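You operate a simulated robot arm through the tools that you are given. There is no shell and no other tool. Be economical: measure what you need, move in short steps, check, and stop when the job is done.

Carry out the task below with a simulated robot arm. There is one attempt and no reset: what you move stays moved.

Task
Press both rubber tips back on the shower chair's bare legs.
Fine: grey tip on the leg with the yellow pin, black tip on the leg with the blue pin.

It is judged by the outcome, as a careful person would: the job done as asked, and still so three seconds after it is handed in. It fails if anything else is knocked over, pushed out of place, dropped, spilled or broken.

Robot
A 7-joint arm with a four-finger gripper, fixed in place. Base frame: the origin is at the foot of the arm, x ahead of it, y to its left, z up. Readings come in mm, rad, newtons and seconds.
With the tool pointing down near the work surface it reaches from about 100 to 940 mm from the base axis. Its first joint turns from -1.204 to 3.002 rad. Payload 3.67 kg.
The tool frame sits at the grasp point between the pads (the TCP): z along the fingers, y along the line on which they close. The tips reach 28 mm beyond it. Largest opening 112 mm; the body of the gripper starts 73 mm behind the TCP.
Orientation is told as [roll, pitch, yaw] about the base's x, y, z axes, in that order, counted from this pose: with the fingers straight down and closing along the base's y, the tool's x points along the base's -x, its y along +y and its z along -z.

Tools
- The arm moves only by the tool move_arm. Its argument "series" is one flat list of numbers, 7 for each row, row after row: the turn, a rotation vector about the tool's x, y, z in rad, then the shift along the tool's x, y, z in mm, then the gripper command, from -1 (shut) to 1 (fully open), values between in proportion. In form: [rx, ry, rz, tx, ty, tz, claw, rx, ry, rz, tx, ty, tz, claw, ...]. A call has 1 to 12 rows; each row is the pose to reach, as a shift and turn from the pose commanded when the call began, along the tool's axes at that moment. Each row takes 0.2 s and may step no farther than 50 mm and 0.15 rad from the row before; otherwise, or with a gripper value out of range, the whole call is refused. Where a pose cannot be reached the arm comes as near as it can. A force on the tool above 40 N (or 10 N above the force at the start of the call, whichever is more), or a blocked arm, ends the call early, and 0.2 s more pass. Each finger halts on what it meets, pressing with about 38 N; the grip force reading is that of the motor and also rises with nothing between the fingers. The clock runs only during rows and for 0.2 s after the last one: add rows that repeat a pose to give the fingers time. It gives the time, the measured TCP pose, the force on the tool (base axes), the opening and the grip force at its end, in the units of the frame above (readings bear some noise), with the torque about the TCP (base axes, N m) and any sound that the robot's microphone picked up.
- Cameras (640 x 400 px; columns grow to the right, rows downward): "scene" is fixed at [50.1, -498.3, 1105.4]; the picture's right is [0.57, -0.82, 0.00], its down [-0.10, -0.07, -0.99] and it looks along [0.81, 0.57, -0.13] (base axes); focal length 272 px, centre (320, 200). "wrist" rides on the gripper at [60, -18, -104] in the tool frame; the picture's right is [0.29, 0.96, 0.00], its down [-0.80, 0.24, -0.55] and it looks along [-0.53, 0.16, 0.83] (tool axes); focal length 234 px, centre (320, 200). There is no depth. A picture from a camera that has moved, and an enlarged one, comes with that camera's place and axes in the base frame and with its lens.
- snapshot(camera): a new picture of that camera. It takes no simulated time.
- lift_body(by): slides the trunk up (or, below 0, down) by that many mm; the arm rides with it, the base frame stays. It gives what a move gives, with no picture.
- zoom(camera, box): a new picture of the part [left, top, right, bottom] of that camera's present view, enlarged. It takes no simulated time.
- job_done(): hands the job in; it is judged then, once.

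Work in short steps. Places have to be worked out from the pictures, the camera data and where the tool is seen: move nearer, look again, correct. Check each grasp and each placing, and mend what went wrong. You have 120 turns and 76 pictures in all, those below and enlarged ones among them. Open the gripper and draw the arm clear of the work before you hand the job in, unless the task says otherwise; then end with one line.

The tools are called after "Emit:" by a JSON object that holds its "api" and its "payload". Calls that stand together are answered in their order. move_arm: Moves the arm, as the interface text tells. Its arguments: {"type":"object","properties":{"series":{"type":"array","items":{"type":"number"}}},"required":["series"]} The other tools are called the same way: lift_body (by) slides the trunk up or down; snapshot (camera) takes a picture; zoom (camera, box) takes an enlarged picture of a part of a camera's view; job_done () hands the job in.

At the start:

```text
time_s: 0.0
tcp_pos: [536.8, 44.7, 1302.7]
orientation: [-0.001, 0.001, 0.001]
contact_force: [0.6, -0.1, 0.2]
moment: [-0.01, -0.01, -0.02]
grip_width: 112.0
finger_force: 0.0
trunk travel left (down, up): [-700.0, 140.0]
```

scene: 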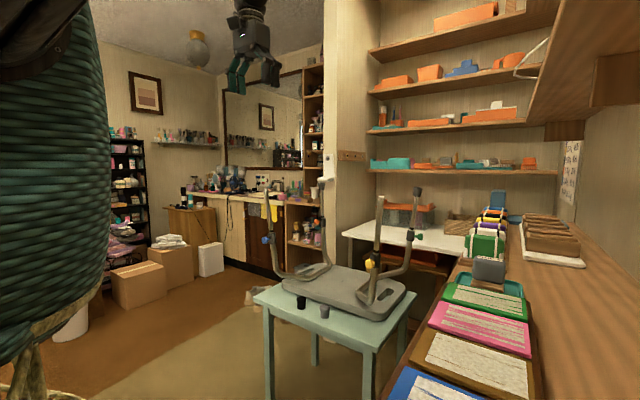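
wrist: 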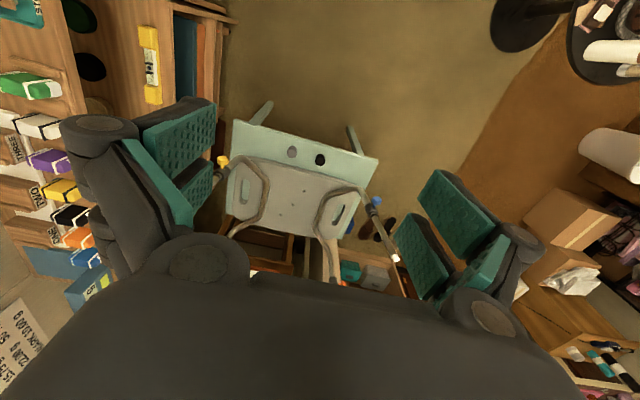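

The chair stands upside down on a small table, with two tips on the near side of the table. I enlarge both views first.

Emit:
{"api": "zoom", "payload": {"camera": "scene", "box": [240, 170, 440, 350]}}

Emit:
{"api": "zoom", "payload": {"camera": "wrist", "box": [200, 90, 420, 290]}}

```text
2.22 times, centred on (340, 260) of scene
camera zoom: at [50.1, -498.3, 1105.4], right [0.57, -0.82, 0.0], down [-0.1, -0.07, -0.99], along [0.81, 0.57, -0.13], focal length 603 px, centre (276, 67)
```

zoom: 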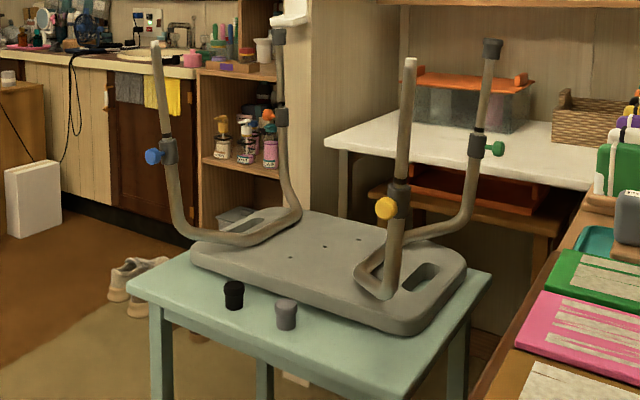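

```text
2.00 times, centred on (310, 190) of wrist
camera zoom: at [476.2, 26.8, 1405.3], right [-0.29, 0.96, 0.0], down [0.8, 0.24, 0.55], along [0.53, 0.16, -0.83], focal length 468 px, centre (340, 220)
```

zoom: 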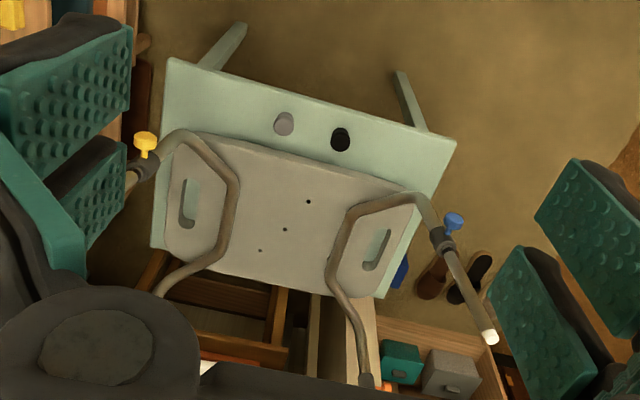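

Triangulating gives black tip ≈ (820,133,585), grey ≈ (822,23,583), blue leg top ≈ (822,313,1010), and yellow leg top ≈ (822,-179,1005). I lower the trunk part way to look closer.

Emit:
{"api": "lift_body", "payload": {"by": -200}}

Emit:
{"api": "zoom", "payload": {"camera": "scene", "box": [290, 280, 350, 320]}}

Emit:
{"api": "snapshot", "payload": {"camera": "wrist"}}

```text
time_s: 2.2
tcp_pos: [535.8, 46.1, 1102.2]
orientation: [0.002, -0.001, 0.0]
contact_force: [-0.4, -0.2, 0.3]
moment: [0.02, 0.0, -0.02]
grip_width: 112.2
finger_force: 0.1
trunk travel left (down, up): [-500.0, 340.0]
```

```text
10.00 times, centred on (320, 300) of scene
camera zoom: at [50.1, -498.3, 1105.4], right [0.57, -0.82, 0.0], down [-0.1, -0.07, -0.99], along [0.81, 0.57, -0.13], focal length 2715 px, centre (320, -800)
```

zoom: 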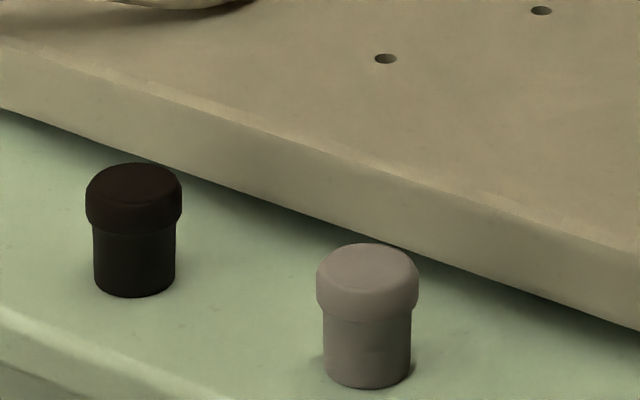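

```text
70 pictures are left
camera wrist: at [476.0, 27.0, 1205.4], right [-0.29, 0.96, 0.0], down [0.8, 0.24, 0.55], along [0.53, 0.16, -0.83], focal length 234 px, centre (320, 200)
```

wrist: 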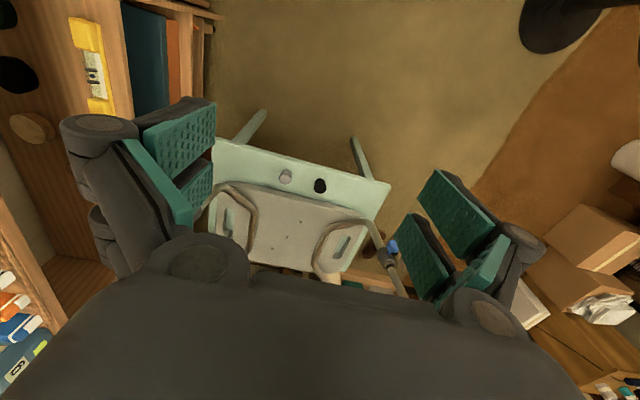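

Both tips stand with the closed end up, so they can be gripped from above and lowered on. I move over them at height, well above the leg tops.

Emit:
{"api": "move_arm", "payload": {"series": [0, 0, 0, -45, -3, 0, 1, 0, 0, 0, -90, -6, 0, 1, 0, 0, 0, -135, -9, 0, 0.6, 0, 0, 0, -180, -12, 0, 0.3, 0, 0, 0, -225, -15, 0, 0.2, 0, 0, 0, -225, -15, 0, 0.2]}}

Emit:
{"api": "lift_body", "payload": {"by": -230}}

Emit:
{"api": "snapshot", "payload": {"camera": "wrist"}}

Emit:
{"api": "snapshot", "payload": {"camera": "scene"}}

```text
time_s: 3.6
tcp_pos: [761.1, 28.7, 1102.8]
orientation: [0.0, 0.0, -0.001]
contact_force: [-0.7, -0.3, 0.5]
moment: [-0.02, -0.04, 0.02]
grip_width: 67.2
finger_force: 0.0
trunk travel left (down, up): [-500.0, 340.0]
```

```text
time_s: 6.0
tcp_pos: [760.3, 27.5, 871.6]
orientation: [0.0, 0.001, 0.001]
contact_force: [0.4, -0.6, -0.2]
moment: [0.0, -0.02, 0.0]
grip_width: 67.2
finger_force: 0.1
trunk travel left (down, up): [-270.0, 570.0]
```

```text
69 pictures are left
camera wrist: at [701.2, 9.3, 975.0], right [-0.29, 0.96, 0.0], down [0.8, 0.24, 0.55], along [0.53, 0.16, -0.83], focal length 234 px, centre (320, 200)
```

wrist: 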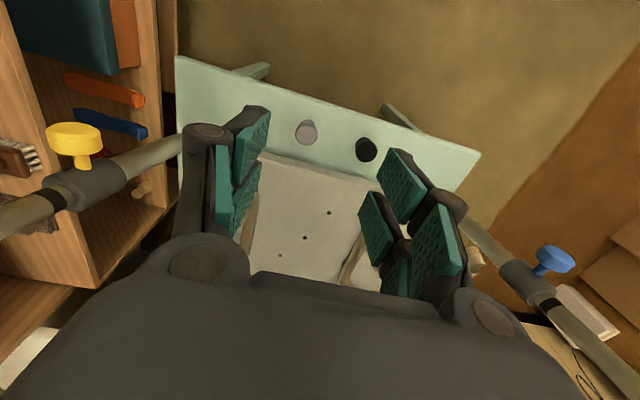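

```text
68 pictures are left
```

scene: 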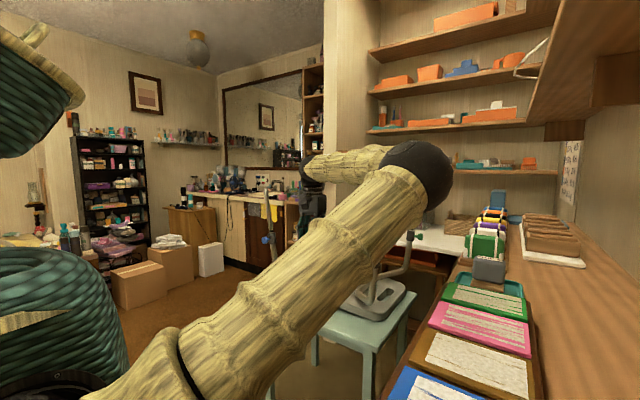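

The wrist view refines the tips to grey (824,22) and black (822,132), with the table edge parallel to y. Lowering the trunk further would bring the elbow near the bench, so I descend with the arm itself and check the elbow.

Emit:
{"api": "move_arm", "payload": {"series": [0, 0, 0, -32, -3, 0, 0.2, 0, 0, 0, -64, -6, 0, 0.2, 0, 0, 0, -64, -6, 45, 0.2, 0, 0, 0, -64, -6, 90, 0.2, 0, 0, 0, -64, -6, 120, 0.2, 0, 0, 0, -64, -6, 120, 0.2]}}

Emit:
{"api": "snapshot", "payload": {"camera": "scene"}}

Emit:
{"api": "snapshot", "payload": {"camera": "wrist"}}

```text
time_s: 7.4
tcp_pos: [825.9, 23.3, 750.2]
orientation: [-0.001, 0.0, 0.0]
contact_force: [-0.2, 0.4, 0.3]
moment: [-0.02, 0.01, 0.02]
grip_width: 67.2
finger_force: 0.1
trunk travel left (down, up): [-270.0, 570.0]
```

```text
67 pictures are left
```

scene: 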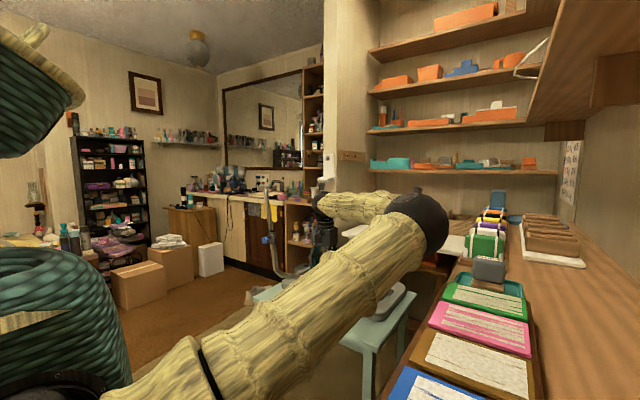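

```text
66 pictures are left
camera wrist: at [765.6, 4.4, 854.2], right [-0.29, 0.96, 0.0], down [0.8, 0.24, 0.55], along [0.53, 0.16, -0.83], focal length 234 px, centre (320, 200)
```

wrist: 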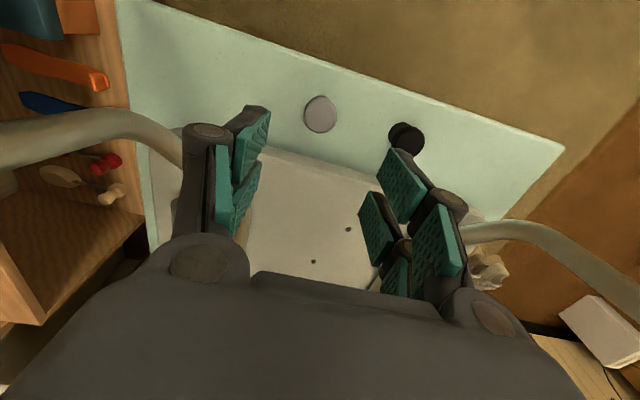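

The tool is directly above the grey tip. I raise the trunk to keep the elbow clear of the bench, then reach down with the arm in stages.

Emit:
{"api": "lift_body", "payload": {"by": 120}}

Emit:
{"api": "move_arm", "payload": {"series": [0, 0, 0, 1, 0, 45, 0.2, 0, 0, 0, 1, 0, 90, 0.2, 0, 0, 0, 1, 0, 135, 0.2, 0, 0, 0, 1, 0, 180, 0.2, 0, 0, 0, 1, 0, 215, 0.2, 0, 0, 0, 1, 0, 215, 0.2]}}

Emit:
{"api": "snapshot", "payload": {"camera": "scene"}}

Emit:
{"api": "snapshot", "payload": {"camera": "wrist"}}

```text
time_s: 8.9
tcp_pos: [825.2, 22.8, 870.8]
orientation: [0.001, -0.001, 0.0]
contact_force: [-0.2, 0.0, 0.1]
moment: [0.03, 0.02, -0.02]
grip_width: 67.0
finger_force: 0.1
trunk travel left (down, up): [-390.0, 450.0]
```

```text
time_s: 10.3
tcp_pos: [824.4, 23.4, 656.8]
orientation: [0.001, -0.001, 0.001]
contact_force: [-0.1, 0.4, 1.2]
moment: [0.0, -0.02, 0.0]
grip_width: 66.9
finger_force: 0.2
trunk travel left (down, up): [-390.0, 450.0]
```

```text
65 pictures are left
```

scene: 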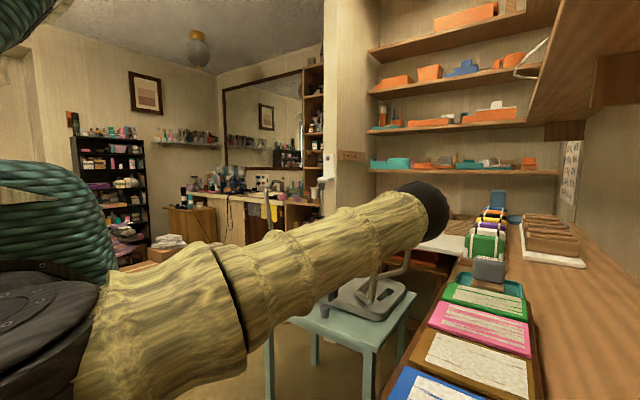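

```text
64 pictures are left
camera wrist: at [763.9, 5.5, 760.2], right [-0.29, 0.96, 0.0], down [0.8, 0.24, 0.55], along [0.53, 0.16, -0.83], focal length 234 px, centre (320, 200)
```

wrist: 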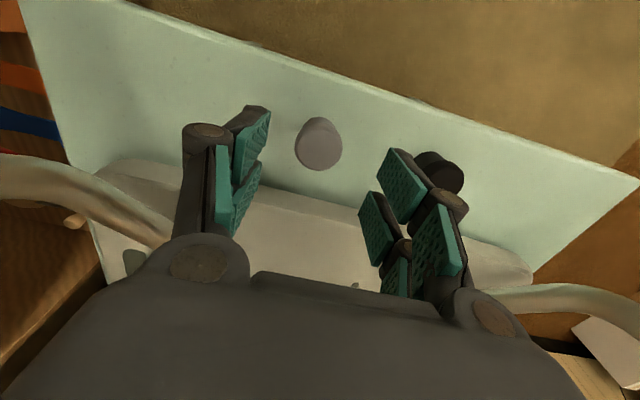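

The elbow stays high and the tip is centred under the tool. I lower to z≈594 around the grey tip.

Emit:
{"api": "move_arm", "payload": {"series": [0, 0, 0, 0, 1, 30, 0.2, 0, 0, 0, 0, 1, 55, 0.2, 0, 0, 0, 0, 1, 63, 0.2, 0, 0, 0, 0, 1, 63, 0.2]}}

Emit:
{"api": "snapshot", "payload": {"camera": "wrist"}}

```text
time_s: 11.3
tcp_pos: [824.9, 23.5, 592.5]
orientation: [0.001, -0.001, 0.0]
contact_force: [0.3, 0.5, 0.0]
moment: [0.0, 0.02, 0.0]
grip_width: 67.3
finger_force: 0.1
trunk travel left (down, up): [-390.0, 450.0]
```

```text
63 pictures are left
camera wrist: at [765.1, 5.2, 695.5], right [-0.29, 0.96, 0.0], down [0.8, 0.24, 0.55], along [0.53, 0.16, -0.83], focal length 234 px, centre (320, 200)
```

wrist: 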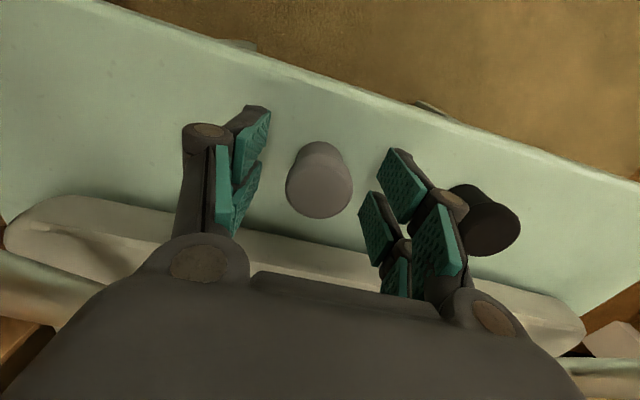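

The tip top sits right at the TCP. I go 5 mm deeper and close.

Emit:
{"api": "move_arm", "payload": {"series": [0, 0, 0, 0, 0, 5, 0.2, 0, 0, 0, 0, 0, 5, -0.2, 0, 0, 0, 0, 0, 5, -0.5, 0, 0, 0, 0, 0, 5, -1, 0, 0, 0, 0, 0, 5, -1, 0, 0, 0, 0, 0, 5, -1]}}

Emit:
{"api": "snapshot", "payload": {"camera": "wrist"}}

```text
time_s: 12.7
tcp_pos: [825.6, 25.8, 588.1]
orientation: [0.0, -0.001, 0.001]
contact_force: [0.3, 0.6, -0.9]
moment: [0.0, 0.03, 0.01]
grip_width: 35.7
finger_force: 37.7
trunk travel left (down, up): [-390.0, 450.0]
```

```text
62 pictures are left
camera wrist: at [764.9, 5.5, 691.1], right [-0.29, 0.96, 0.0], down [0.8, 0.24, 0.55], along [0.53, 0.16, -0.83], focal length 234 px, centre (320, 200)
```

wrist: 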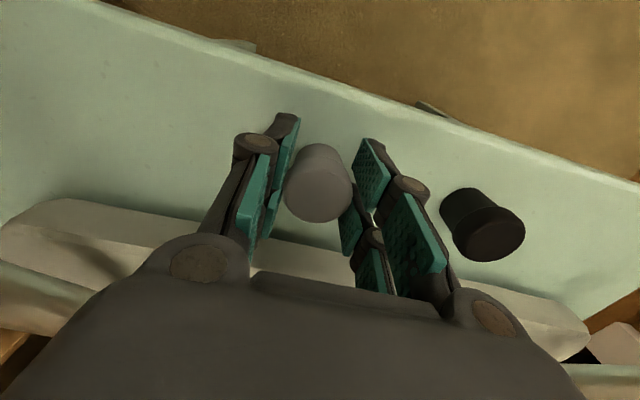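

The grey tip is gripped at 35.7 mm. I lift it and check that it comes along.

Emit:
{"api": "move_arm", "payload": {"series": [0, 0, 0, 0, 0, -15, -1, 0, 0, 0, 0, 0, -45, -1, 0, 0, 0, 0, 0, -90, -1, 0, 0, 0, 0, 0, -120, -1, 0, 0, 0, 0, 0, -120, -1]}}

Emit:
{"api": "snapshot", "payload": {"camera": "wrist"}}

```text
time_s: 13.9
tcp_pos: [825.8, 23.1, 709.6]
orientation: [0.001, 0.002, -0.001]
contact_force: [-0.3, -0.6, 0.3]
moment: [0.01, 0.02, -0.06]
grip_width: 35.3
finger_force: 37.6
trunk travel left (down, up): [-390.0, 450.0]
```

```text
61 pictures are left
camera wrist: at [765.8, 4.6, 811.0], right [-0.29, 0.96, 0.0], down [0.8, 0.24, 0.55], along [0.53, 0.16, -0.83], focal length 234 px, centre (320, 200)
```

wrist: 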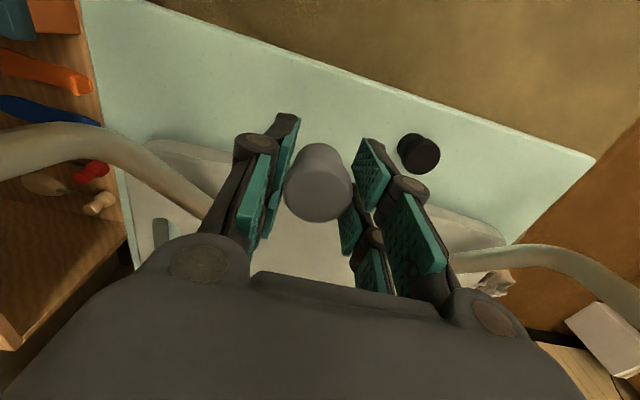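

The tip is held. I raise the tool above the leg tops, partly with the trunk and partly with the arm.

Emit:
{"api": "lift_body", "payload": {"by": 220}}

Emit:
{"api": "move_arm", "payload": {"series": [0, 0, 0, 0, 0, -40, -1, 0, 0, 0, 0, 0, -80, -1, 0, 0, 0, 0, 0, -120, -1, 0, 0, 0, 0, 0, -160, -1, 0, 0, 0, 0, 0, -200, -1, 0, 0, 0, 0, 0, -200, -1]}}

Emit:
{"api": "snapshot", "payload": {"camera": "scene"}}

Emit:
{"api": "snapshot", "payload": {"camera": "wrist"}}

```text
time_s: 16.2
tcp_pos: [827.3, 23.9, 927.7]
orientation: [-0.001, -0.001, 0.0]
contact_force: [0.6, -0.2, 0.2]
moment: [-0.03, 0.02, -0.04]
grip_width: 35.2
finger_force: 37.8
trunk travel left (down, up): [-610.0, 230.0]
```

```text
time_s: 17.6
tcp_pos: [826.8, 23.9, 1125.0]
orientation: [0.0, 0.003, 0.0]
contact_force: [0.8, -0.6, -0.6]
moment: [0.0, 0.03, -0.02]
grip_width: 35.1
finger_force: 38.2
trunk travel left (down, up): [-610.0, 230.0]
```

```text
60 pictures are left
```

scene: 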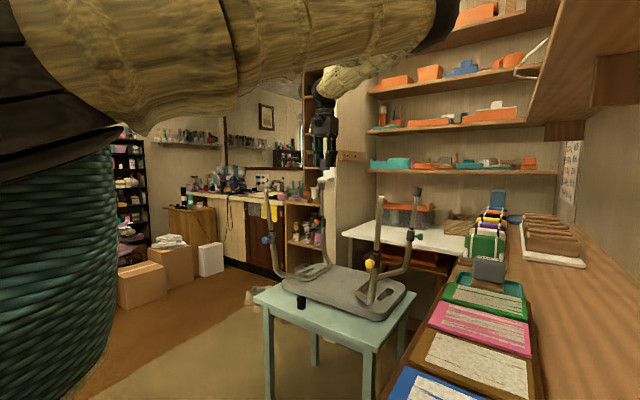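

```text
59 pictures are left
camera wrist: at [766.5, 5.3, 1228.3], right [-0.29, 0.96, 0.0], down [0.8, 0.24, 0.55], along [0.53, 0.16, -0.83], focal length 234 px, centre (320, 200)
```

wrist: 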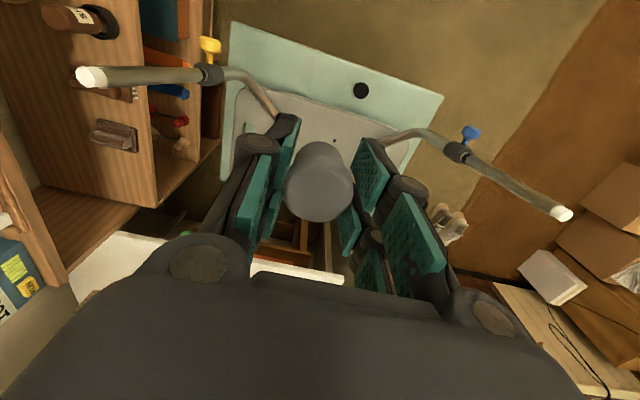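

Both bare legs are now visible in both cameras. I zoom in to measure the leg ends and their axes.

Emit:
{"api": "zoom", "payload": {"camera": "scene", "box": [340, 175, 420, 275]}}

Emit:
{"api": "zoom", "payload": {"camera": "scene", "box": [240, 170, 340, 270]}}

Emit:
{"api": "zoom", "payload": {"camera": "wrist", "box": [60, 20, 260, 145]}}

Emit:
{"api": "zoom", "payload": {"camera": "wrist", "box": [420, 110, 600, 230]}}

```text
4.00 times, centred on (380, 225) of scene
camera zoom: at [50.1, -498.3, 1105.4], right [0.57, -0.82, 0.0], down [-0.1, -0.07, -0.99], along [0.81, 0.57, -0.13], focal length 1086 px, centre (80, 100)
```

zoom: 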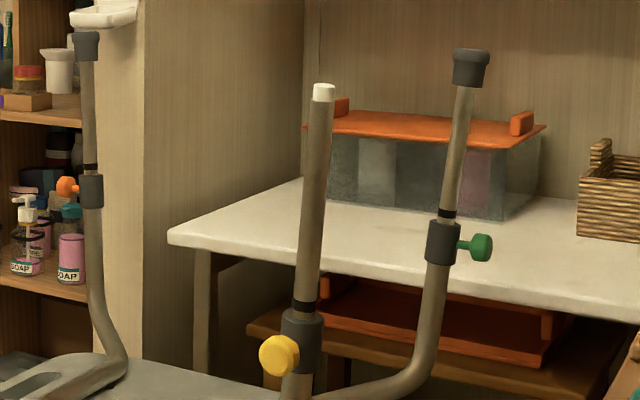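

```text
4.00 times, centred on (290, 220) of scene
camera zoom: at [50.1, -498.3, 1105.4], right [0.57, -0.82, 0.0], down [-0.1, -0.07, -0.99], along [0.81, 0.57, -0.13], focal length 1086 px, centre (440, 120)
```

zoom: 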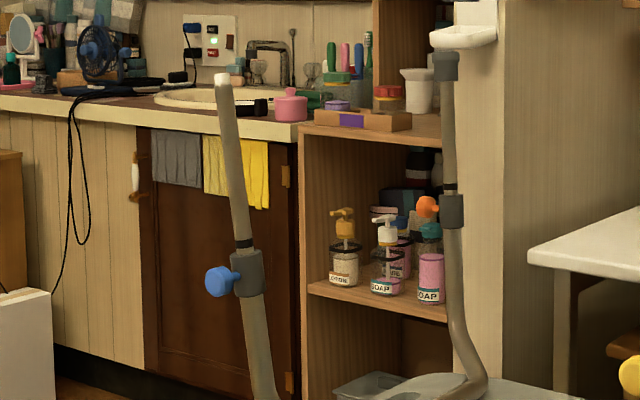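

```text
3.20 times, centred on (160, 82) of wrist
camera zoom: at [766.5, 5.3, 1228.3], right [-0.29, 0.96, 0.0], down [0.8, 0.24, 0.55], along [0.53, 0.16, -0.83], focal length 749 px, centre (832, 576)
```

zoom: 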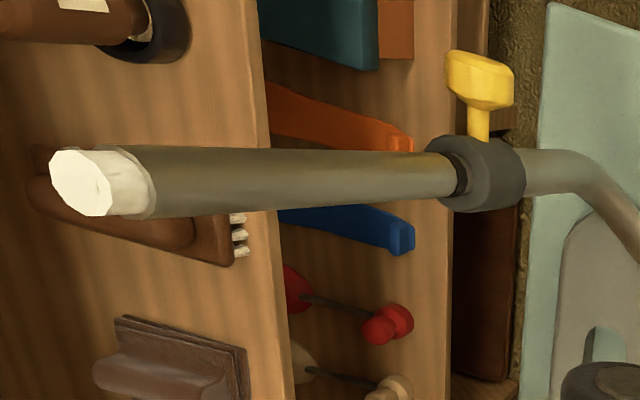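

```text
3.33 times, centred on (510, 170) of wrist
camera zoom: at [766.5, 5.3, 1228.3], right [-0.29, 0.96, 0.0], down [0.8, 0.24, 0.55], along [0.53, 0.16, -0.83], focal length 781 px, centre (-313, 300)
```

zoom: 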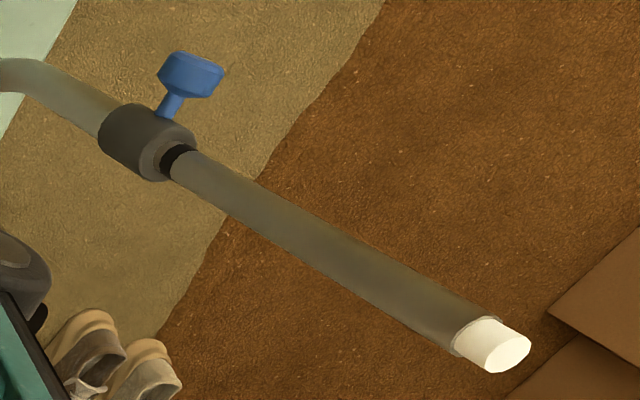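

Both cameras agree closely: yellow leg top is (845,-174,1010) with upward direction (-.06,-.089,1), and blue leg top is (844,334,1008) with direction (-.055,+.092,1). I check how the tip sits in the gripper.

Emit:
{"api": "zoom", "payload": {"camera": "scene", "box": [290, 90, 370, 200]}}

Emit:
{"api": "zoom", "payload": {"camera": "wrist", "box": [230, 100, 430, 250]}}

```text
3.64 times, centred on (330, 145) of scene
camera zoom: at [50.1, -498.3, 1105.4], right [0.57, -0.82, 0.0], down [-0.1, -0.07, -0.99], along [0.81, 0.57, -0.13], focal length 987 px, centre (284, 400)
```

zoom: 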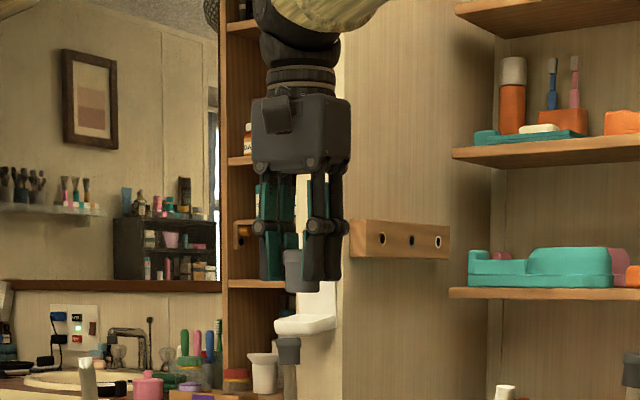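

```text
2.67 times, centred on (330, 175) of wrist
camera zoom: at [766.5, 5.3, 1228.3], right [-0.29, 0.96, 0.0], down [0.8, 0.24, 0.55], along [0.53, 0.16, -0.83], focal length 624 px, centre (293, 267)
```

zoom: 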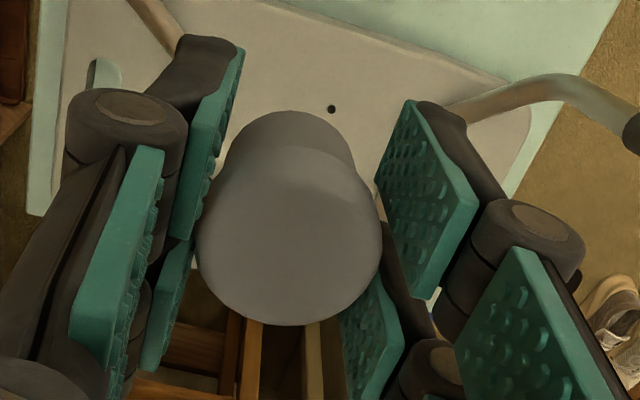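

The tip bottom hangs about 37 mm below the TCP and is centred. I carry it toward the yellow leg, staying above the leg top, and check the elbow.

Emit:
{"api": "move_arm", "payload": {"series": [0, 0, 0, -3, -40, 0, -1, 0, 0, 0, -6, -80, 0, -1, 0, 0, 0, -9, -120, 0, -1, -0.04, -0.03, 0, -12, -160, 0, -1, -0.089, -0.06, 0, -15, -200, 20, -1, -0.089, -0.06, 0, -15, -200, 20, -1]}}

Emit:
{"api": "snapshot", "payload": {"camera": "scene"}}

Emit:
{"api": "snapshot", "payload": {"camera": "wrist"}}

```text
time_s: 19.0
tcp_pos: [845.8, -160.5, 1109.5]
orientation: [0.074, -0.055, 0.002]
contact_force: [-0.6, -0.7, 0.1]
moment: [0.09, -0.08, 0.01]
grip_width: 34.5
finger_force: 38.6
trunk travel left (down, up): [-610.0, 230.0]
```

```text
52 pictures are left
```

scene: 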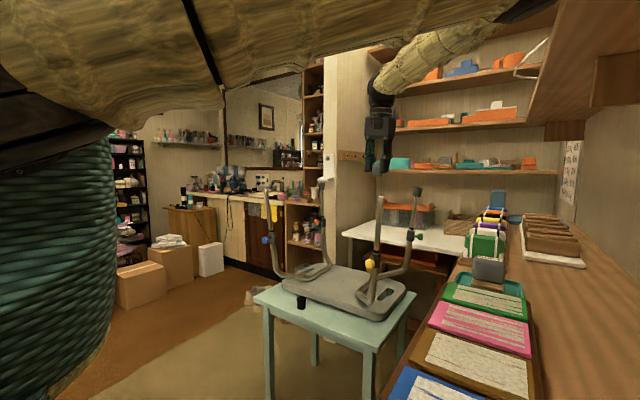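

```text
51 pictures are left
camera wrist: at [779.9, -185.7, 1207.8], right [-0.29, 0.95, 0.05], down [0.76, 0.2, 0.61], along [0.58, 0.22, -0.79], focal length 234 px, centre (320, 200)
```

wrist: 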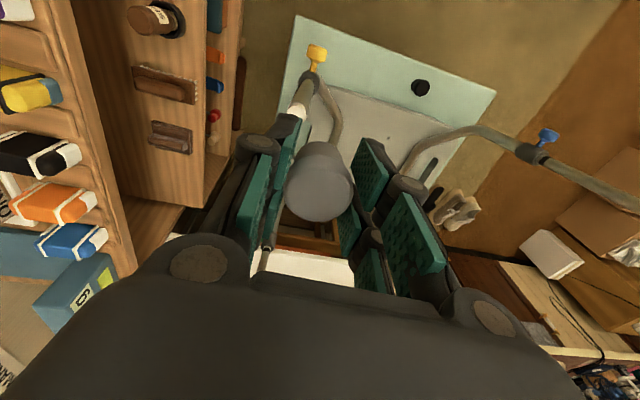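

The arm has not settled fully yet, so I let it settle and read the pose.

Emit:
{"api": "move_arm", "payload": {"series": [0, 0, 0, 0, 0, 0, -1, 0, 0, 0, 0, 0, 0, -1]}}

```text
time_s: 19.6
tcp_pos: [844.5, -163.7, 1109.2]
orientation: [0.077, -0.058, 0.002]
contact_force: [0.4, 1.0, 0.3]
moment: [0.03, 0.05, 0.01]
grip_width: 34.5
finger_force: 38.4
trunk travel left (down, up): [-610.0, 230.0]
```

The arm stopped short in y, probably at the first joint's limit. I raise the trunk and reach lower with the arm, so the elbow swings out less.

Emit:
{"api": "lift_body", "payload": {"by": 180}}

Emit:
{"api": "move_arm", "payload": {"series": [0, 0, 0, -2, -5, 40, -1, 0, 0, 0, -4, -10, 80, -1, 0, 0, 0, -8, -14, 120, -1, 0, 0, 0, -10, -16, 150, -1, 0, 0, 0, -10, -16, 150, -1, 0, 0, 0, -10, -16, 150, -1]}}

Emit:
{"api": "snapshot", "payload": {"camera": "scene"}}

```text
time_s: 21.6
tcp_pos: [841.9, -176.2, 1287.6]
orientation: [0.088, -0.059, -0.003]
contact_force: [0.0, 0.2, 0.2]
moment: [-0.02, 0.0, 0.01]
grip_width: 34.0
finger_force: 37.8
trunk travel left (down, up): [-790.0, 50.0]
```

```text
time_s: 23.0
tcp_pos: [859.2, -181.1, 1135.5]
orientation: [0.092, -0.058, -0.004]
contact_force: [0.2, 0.5, -0.4]
moment: [-0.02, -0.01, -0.03]
grip_width: 33.5
finger_force: 38.0
trunk travel left (down, up): [-790.0, 50.0]
```

```text
50 pictures are left
```

scene: 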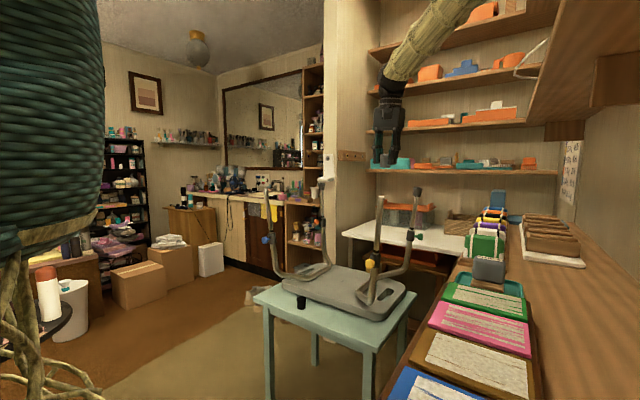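

The pose is now reachable. Grip width has crept from 35.7 to 33.5 mm, so I check the tip in the gripper.

Emit:
{"api": "snapshot", "payload": {"camera": "wrist"}}

Emit:
{"api": "zoom", "payload": {"camera": "scene", "box": [360, 90, 440, 220]}}

```text
49 pictures are left
camera wrist: at [793.9, -207.6, 1233.3], right [-0.29, 0.95, 0.07], down [0.76, 0.19, 0.62], along [0.58, 0.23, -0.78], focal length 234 px, centre (320, 200)
```

wrist: 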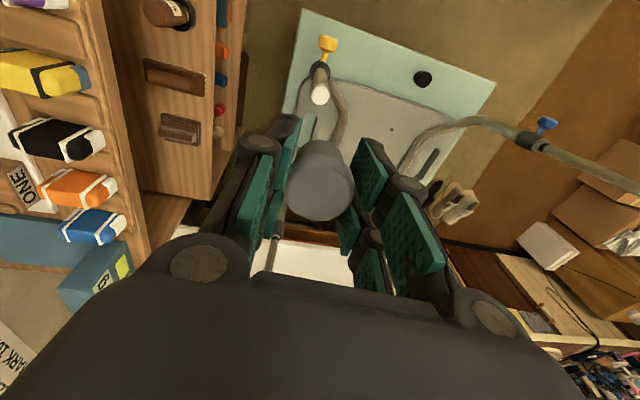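

```text
3.08 times, centred on (400, 155) of scene
camera zoom: at [50.1, -498.3, 1105.4], right [0.57, -0.82, 0.0], down [-0.1, -0.07, -0.99], along [0.81, 0.57, -0.13], focal length 835 px, centre (74, 338)
```

zoom: 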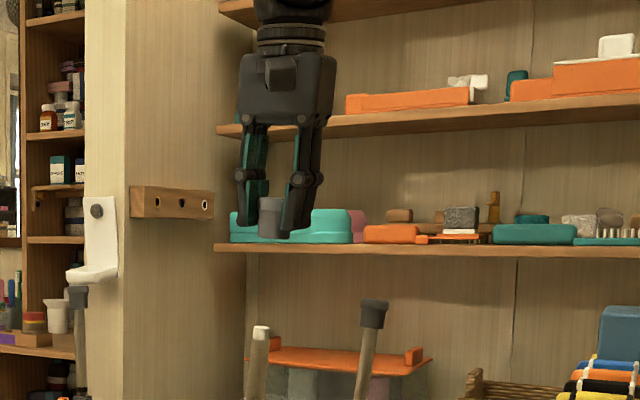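

The tip still sits well, and the leg top appears where predicted. I correct by 22 mm in -x and 4 mm in -y, then descend along the leg axis to about 28 mm above the leg.

Emit:
{"api": "move_arm", "payload": {"series": [0, 0, 0, 12, -2, 0, -1, 0, 0, 0, 22, -4, 10, -1, 0, 0, 0, 22, -4, 40, -1, 0, 0, 0, 22, -4, 61, -1, 0, 0, 0, 22, -4, 61, -1, 0, 0, 0, 22, -4, 61, -1]}}

Emit:
{"api": "snapshot", "payload": {"camera": "wrist"}}

Emit:
{"api": "zoom", "payload": {"camera": "scene", "box": [340, 130, 420, 230]}}

```text
time_s: 24.4
tcp_pos: [841.6, -177.3, 1074.2]
orientation: [0.091, -0.058, -0.004]
contact_force: [0.1, 0.8, -0.5]
moment: [-0.03, 0.02, -0.02]
grip_width: 33.3
finger_force: 37.7
trunk travel left (down, up): [-790.0, 50.0]
```

```text
47 pictures are left
camera wrist: at [776.0, -204.9, 1171.9], right [-0.29, 0.95, 0.07], down [0.76, 0.19, 0.62], along [0.58, 0.23, -0.78], focal length 234 px, centre (320, 200)
```

wrist: 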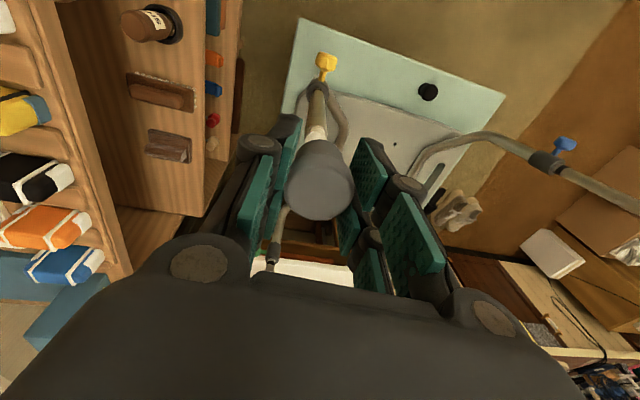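

```text
4.00 times, centred on (380, 180) of scene
camera zoom: at [50.1, -498.3, 1105.4], right [0.57, -0.82, 0.0], down [-0.1, -0.07, -0.99], along [0.81, 0.57, -0.13], focal length 1086 px, centre (80, 280)
```

zoom: 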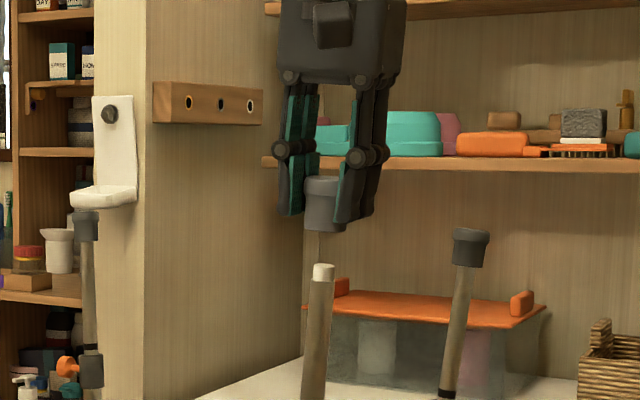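

Both views show the leg about 3 mm toward -y from the tip and about 29 mm below it. I shift -3 mm and descend 22 mm.

Emit:
{"api": "move_arm", "payload": {"series": [0, 0, 0, 0, -3, 5, -1, 0, 0, 0, 0, -3, 15, -1, 0, 0, 0, 0, -3, 22, -1, 0, 0, 0, 0, -3, 22, -1, 0, 0, 0, 0, -3, 22, -1]}}

Emit:
{"api": "zoom", "payload": {"camera": "wrist", "box": [240, 40, 400, 240]}}

Emit:
{"api": "zoom", "payload": {"camera": "scene", "box": [360, 160, 400, 220]}}

```text
time_s: 25.6
tcp_pos: [843.3, -178.1, 1053.4]
orientation: [0.089, -0.061, -0.004]
contact_force: [0.6, 0.3, 0.1]
moment: [0.05, 0.0, -0.04]
grip_width: 33.2
finger_force: 38.1
trunk travel left (down, up): [-790.0, 50.0]
```

```text
2.00 times, centred on (320, 140) of wrist
camera zoom: at [776.6, -205.6, 1150.3], right [-0.29, 0.95, 0.07], down [0.76, 0.19, 0.62], along [0.58, 0.23, -0.78], focal length 468 px, centre (320, 320)
```

zoom: 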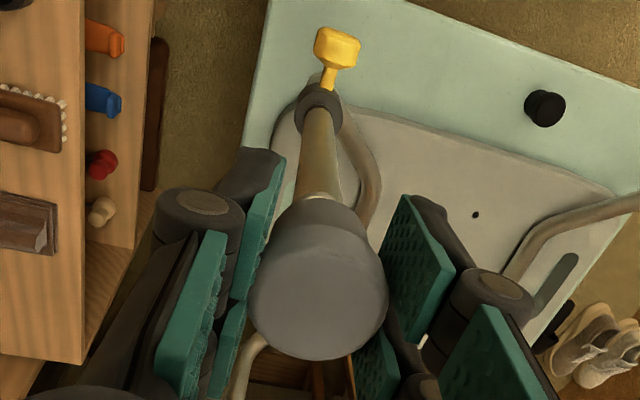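

```text
6.67 times, centred on (380, 190) of scene
camera zoom: at [50.1, -498.3, 1105.4], right [0.57, -0.82, 0.0], down [-0.1, -0.07, -0.99], along [0.81, 0.57, -0.13], focal length 1810 px, centre (-80, 267)
```

zoom: 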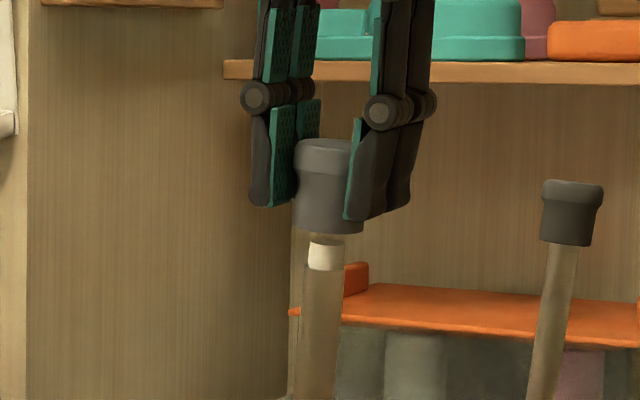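

The tip is aligned over the white leg end with about a 5 mm gap. I press down along the axis in small steps.

Emit:
{"api": "move_arm", "payload": {"series": [0, 0, 0, 0, -1, 4, -1, 0, 0, 0, 0, -1, 7, -1, 0, 0, 0, 0, -1, 10, -1, 0, 0, 0, 0, -1, 13, -1, 0, 0, 0, 0, -1, 16, -1, 0, 0, 0, 0, -1, 16, -1]}}

Emit:
{"api": "zoom", "payload": {"camera": "scene", "box": [360, 160, 400, 220]}}

```text
time_s: 27.0
tcp_pos: [844.1, -176.6, 1037.2]
orientation: [0.091, -0.059, -0.003]
contact_force: [0.1, -1.2, -0.1]
moment: [-0.01, 0.02, -0.03]
grip_width: 32.7
finger_force: 38.0
trunk travel left (down, up): [-790.0, 50.0]
```

```text
6.67 times, centred on (380, 190) of scene
camera zoom: at [50.1, -498.3, 1105.4], right [0.57, -0.82, 0.0], down [-0.1, -0.07, -0.99], along [0.81, 0.57, -0.13], focal length 1810 px, centre (-80, 267)
```

zoom: 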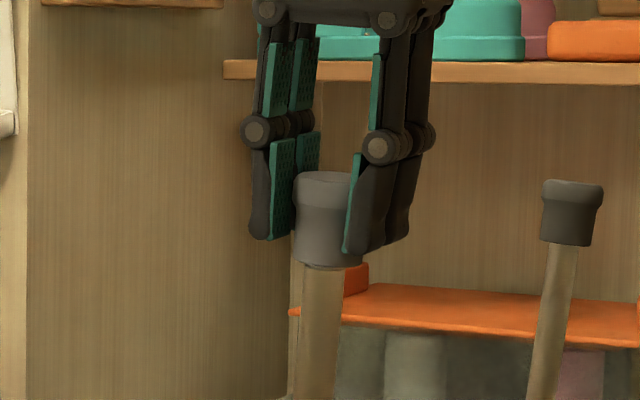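

The tip now covers the white end with no side force. I keep pressing until it seats.

Emit:
{"api": "move_arm", "payload": {"series": [0, 0, 0, 0, 0, 3, -1, 0, 0, 0, 0, 0, 6, -1, 0, 0, 0, 0, 0, 9, -1, 0, 0, 0, 0, 0, 12, -1, 0, 0, 0, 0, 0, 15, -1, 0, 0, 0, 0, 0, 18, -1, 0, 0, 0, 0, 0, 18, -1]}}

Emit:
{"api": "zoom", "payload": {"camera": "scene", "box": [360, 160, 400, 220]}}

Emit:
{"api": "zoom", "payload": {"camera": "wrist", "box": [240, 40, 400, 240]}}

```text
time_s: 28.6
tcp_pos: [845.2, -176.4, 1019.7]
orientation: [0.092, -0.059, -0.002]
contact_force: [-0.1, 0.4, -0.6]
moment: [0.05, 0.0, 0.0]
grip_width: 32.5
finger_force: 37.9
trunk travel left (down, up): [-790.0, 50.0]
```

```text
6.67 times, centred on (380, 190) of scene
camera zoom: at [50.1, -498.3, 1105.4], right [0.57, -0.82, 0.0], down [-0.1, -0.07, -0.99], along [0.81, 0.57, -0.13], focal length 1810 px, centre (-80, 267)
```

zoom: 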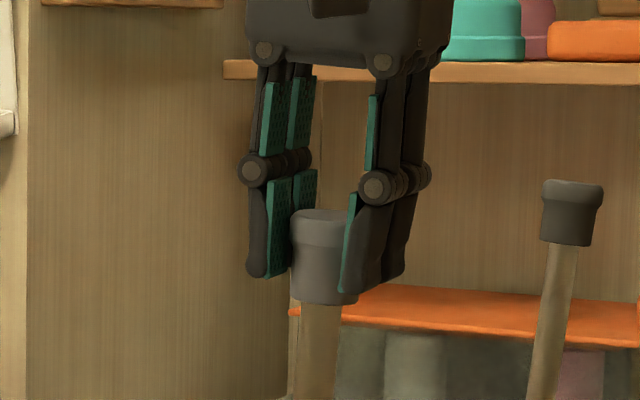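

```text
2.00 times, centred on (320, 140) of wrist
camera zoom: at [778.6, -203.7, 1116.9], right [-0.29, 0.95, 0.07], down [0.76, 0.19, 0.62], along [0.58, 0.23, -0.78], focal length 468 px, centre (320, 320)
```

zoom: 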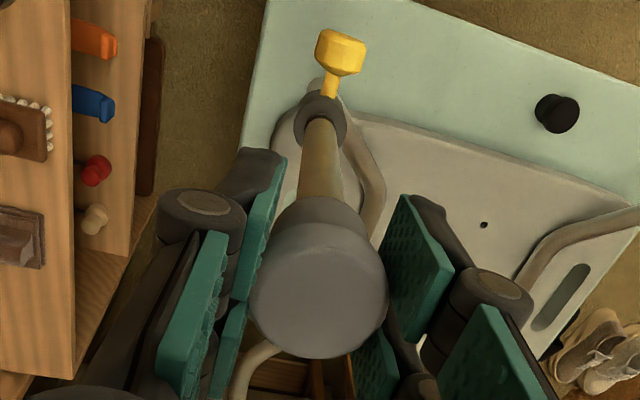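

About 28 mm of the leg is inside according to both views, and there is still no resistance. I continue down slowly until contact.

Emit:
{"api": "move_arm", "payload": {"series": [0, 0, 0, 0, 0, 2, -1, 0, 0, 0, 0, 0, 4, -1, 0, 0, 0, 0, 0, 6, -1, 0, 0, 0, 0, 0, 8, -1, 0, 0, 0, 0, 0, 10, -1, 0, 0, 0, 0, 0, 12, -1]}}

Emit:
{"api": "zoom", "payload": {"camera": "scene", "box": [360, 160, 400, 220]}}

```text
time_s: 30.0
tcp_pos: [844.1, -175.3, 1008.0]
orientation: [0.09, -0.06, -0.003]
contact_force: [-5.2, -2.2, 1.9]
moment: [0.0, -0.03, 0.04]
grip_width: 32.3
finger_force: 38.2
trunk travel left (down, up): [-790.0, 50.0]
```

```text
6.67 times, centred on (380, 190) of scene
camera zoom: at [50.1, -498.3, 1105.4], right [0.57, -0.82, 0.0], down [-0.1, -0.07, -0.99], along [0.81, 0.57, -0.13], focal length 1810 px, centre (-80, 267)
```

zoom: 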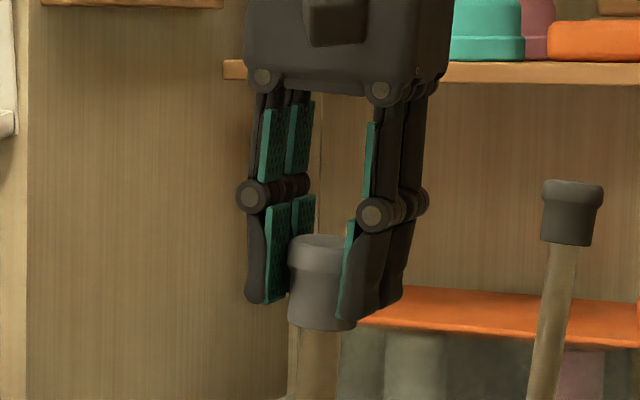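

The tip has travelled farther than its own depth should allow, so I look closely for whether the leg is really inside or the chair moved.

Emit:
{"api": "snapshot", "payload": {"camera": "scene"}}

Emit:
{"api": "zoom", "payload": {"camera": "wrist", "box": [240, 40, 400, 240]}}

Emit:
{"api": "zoom", "payload": {"camera": "scene", "box": [340, 175, 420, 275]}}

```text
39 pictures are left
```

scene: 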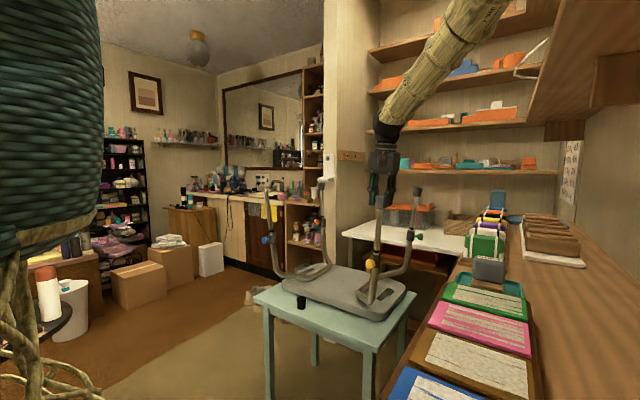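

```text
2.00 times, centred on (320, 140) of wrist
camera zoom: at [778.2, -203.4, 1104.8], right [-0.29, 0.95, 0.07], down [0.76, 0.19, 0.62], along [0.58, 0.23, -0.78], focal length 468 px, centre (320, 320)
```

zoom: 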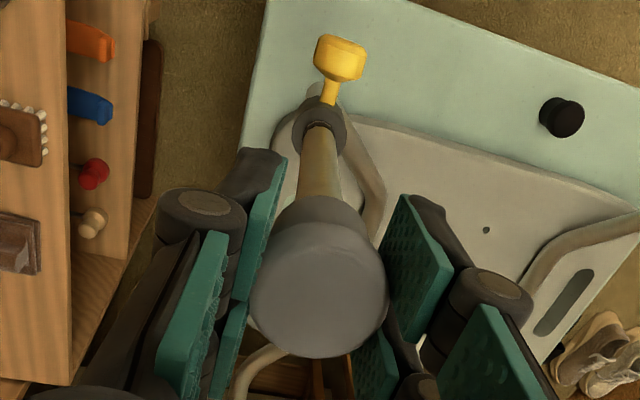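

```text
4.00 times, centred on (380, 225) of scene
camera zoom: at [50.1, -498.3, 1105.4], right [0.57, -0.82, 0.0], down [-0.1, -0.07, -0.99], along [0.81, 0.57, -0.13], focal length 1086 px, centre (80, 100)
```

zoom: 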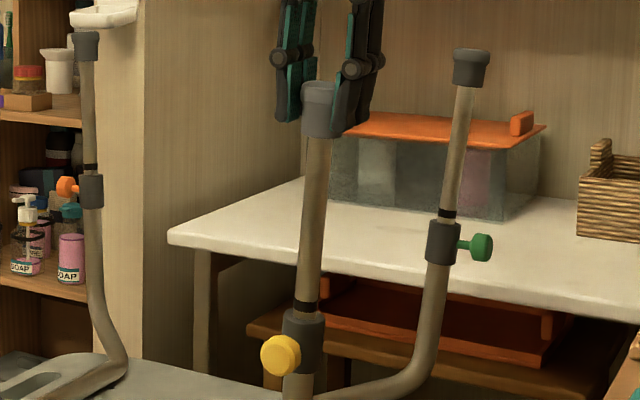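

Both views show the leg entering centrally, with the tip top almost level with the old leg end and the clamp and chair unmoved. I press a little more to feel for the seat.

Emit:
{"api": "move_arm", "payload": {"series": [0, 0, 0, 0, 0, 1, -1, 0, 0, 0, 0, 0, 2, -1, 0, 0, 0, 0, 0, 2, -1]}}

```text
time_s: 30.8
tcp_pos: [844.2, -176.2, 1007.6]
orientation: [0.091, -0.06, -0.004]
contact_force: [-7.8, -2.3, 8.0]
moment: [0.02, 0.03, -0.01]
grip_width: 32.4
finger_force: 37.2
trunk travel left (down, up): [-790.0, 50.0]
```

Now there is an axial resistance (8 N up), so the end is reached. I ease sideways 1.5 mm in -x to relieve the side load and press more firmly.

Emit:
{"api": "move_arm", "payload": {"series": [0, 0, 0, 1.5, 0, 0, -1, 0, 0, 0, 1.5, 0, 2, -1, 0, 0, 0, 1.5, 0, 4, -1, 0, 0, 0, 1.5, 0, 6, -1, 0, 0, 0, 1.5, 0, 8, -1, 0, 0, 0, 1.5, 0, 8, -1]}}

Emit:
{"api": "zoom", "payload": {"camera": "scene", "box": [360, 160, 400, 220]}}

```text
time_s: 31.8
tcp_pos: [845.2, -175.5, 1006.5]
orientation: [0.091, -0.068, -0.006]
contact_force: [-4.9, -6.4, 17.9]
moment: [-0.13, 0.1, 0.01]
grip_width: 32.3
finger_force: 38.1
trunk travel left (down, up): [-790.0, 50.0]
stopped in row 4: the force on the tool passed its limit at 42 N (the readings are from after the stop); the commanded pose is now the measured one
```

```text
6.67 times, centred on (380, 190) of scene
camera zoom: at [50.1, -498.3, 1105.4], right [0.57, -0.82, 0.0], down [-0.1, -0.07, -0.99], along [0.81, 0.57, -0.13], focal length 1810 px, centre (-80, 267)
```

zoom: 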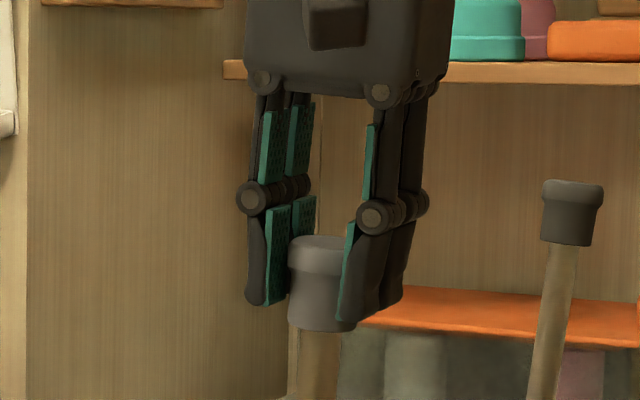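

The tip bottomed out at 42 N, so it is fully seated. I release and back out along the leg axis.

Emit:
{"api": "move_arm", "payload": {"series": [0, 0, 0, 0, 0, 0, -0.2, 0, 0, 0, 0, 0, 0, 0.2, 0, 0, 0, 0, 0, 0, 0.2, 0, 0, 0, 0, 0, -15, 0.2, 0, 0, 0, 0, 0, -50, 0.2, 0, 0, 0, 0, 0, -90, 0.2, 0, 0, 0, 0, 0, -90, 0.2]}}

Emit:
{"api": "zoom", "payload": {"camera": "scene", "box": [340, 175, 420, 275]}}

Emit:
{"api": "snapshot", "payload": {"camera": "wrist"}}

```text
time_s: 33.4
tcp_pos: [840.6, -182.1, 1092.5]
orientation: [0.09, -0.064, -0.003]
contact_force: [-0.3, 0.2, -0.6]
moment: [-0.01, 0.02, 0.02]
grip_width: 67.3
finger_force: 0.0
trunk travel left (down, up): [-790.0, 50.0]
```

```text
4.00 times, centred on (380, 225) of scene
camera zoom: at [50.1, -498.3, 1105.4], right [0.57, -0.82, 0.0], down [-0.1, -0.07, -0.99], along [0.81, 0.57, -0.13], focal length 1086 px, centre (80, 100)
```

zoom: 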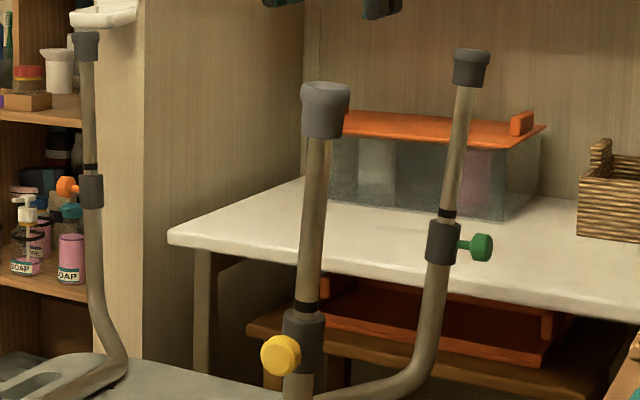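

```text
34 pictures are left
camera wrist: at [774.1, -209.9, 1188.6], right [-0.29, 0.95, 0.07], down [0.76, 0.19, 0.62], along [0.58, 0.23, -0.78], focal length 234 px, centre (320, 200)
```

wrist: 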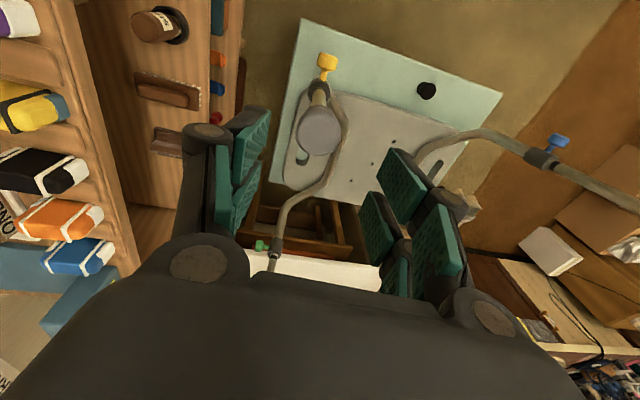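

The grey tip is cleanly seated on the yellow-pin leg. I straighten the tool and move over to the black tip.

Emit:
{"api": "move_arm", "payload": {"series": [0, 0, 0, 0, 0, -40, 0.2, 0, 0, 0, 3, 45, -40, 0.2, 0, 0, 0, 6, 90, -40, 0.2, 0.03, 0.02, 0, 9, 135, -40, 0.2, 0.06, 0.04, 0, 12, 180, -40, 0.2, 0.09, 0.062, 0, 15, 225, -40, 0.2, 0.09, 0.062, 0, 18, 270, -30, 0.2, 0.09, 0.062, 0, 21, 313, -20, 0.2, 0.09, 0.062, 0, 21, 313, -20, 0.2, 0.09, 0.062, 0, 21, 313, -20, 0.2]}}

Emit:
{"api": "snapshot", "payload": {"camera": "scene"}}

```text
time_s: 35.6
tcp_pos: [816.0, 126.9, 1138.1]
orientation: [-0.001, -0.003, 0.001]
contact_force: [0.2, -0.2, -0.6]
moment: [-0.02, -0.01, 0.01]
grip_width: 67.2
finger_force: 0.1
trunk travel left (down, up): [-790.0, 50.0]
```

```text
33 pictures are left
```

scene: 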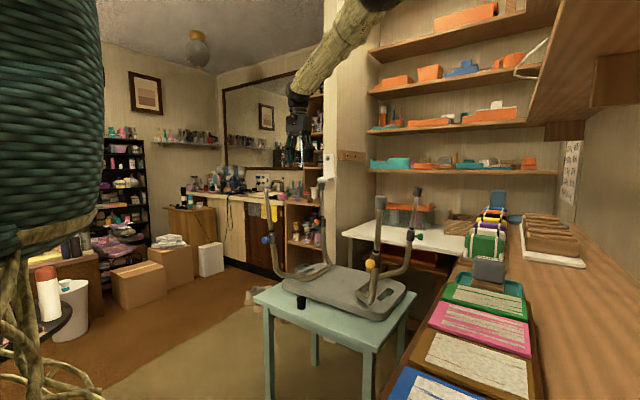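

The way is clear, so I lower the trunk 400 mm with the tool between the front legs, and look.

Emit:
{"api": "lift_body", "payload": {"by": -400}}

Emit:
{"api": "snapshot", "payload": {"camera": "wrist"}}

```text
time_s: 39.4
tcp_pos: [817.0, 126.5, 738.7]
orientation: [0.0, -0.002, -0.003]
contact_force: [0.5, 0.1, -0.4]
moment: [-0.02, 0.0, 0.01]
grip_width: 67.3
finger_force: 0.1
trunk travel left (down, up): [-390.0, 450.0]
```

```text
32 pictures are left
camera wrist: at [756.3, 108.7, 842.0], right [-0.29, 0.96, 0.0], down [0.8, 0.24, 0.56], along [0.53, 0.16, -0.83], focal length 234 px, centre (320, 200)
```

wrist: 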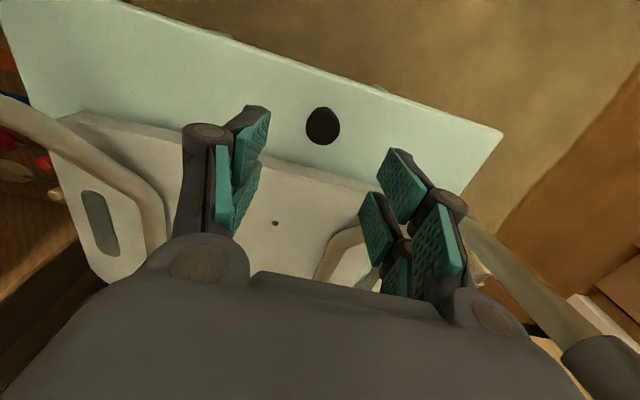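

The black tip is at (825,132). I shift over it and descend to 588 in stages.

Emit:
{"api": "move_arm", "payload": {"series": [0, 0, 0, -8, 5, 0, 0.2, 0, 0, 0, -8, 5, 40, 0.2, 0, 0, 0, -8, 5, 80, 0.2, 0, 0, 0, -8, 5, 115, 0.2, 0, 0, 0, -8, 5, 115, 0.2, 0, 0, 0, -8, 5, 115, 0.2]}}

Emit:
{"api": "snapshot", "payload": {"camera": "wrist"}}

```text
time_s: 40.8
tcp_pos: [824.4, 133.4, 624.7]
orientation: [-0.001, -0.003, -0.003]
contact_force: [-0.4, 0.7, -0.3]
moment: [0.01, 0.01, 0.01]
grip_width: 67.5
finger_force: 0.1
trunk travel left (down, up): [-390.0, 450.0]
```

```text
31 pictures are left
camera wrist: at [764.7, 114.7, 727.5], right [-0.29, 0.96, 0.0], down [0.8, 0.24, 0.56], along [0.53, 0.16, -0.83], focal length 234 px, centre (320, 200)
```

wrist: 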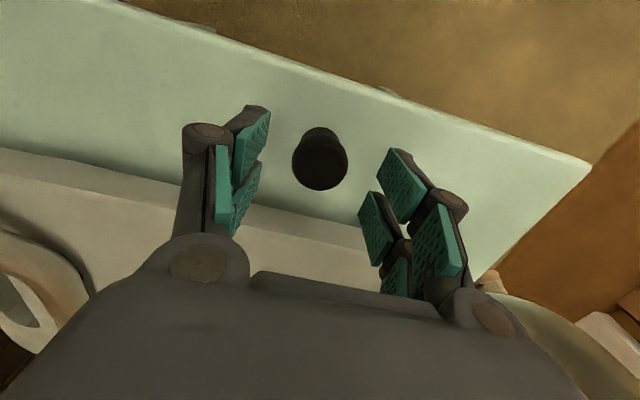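

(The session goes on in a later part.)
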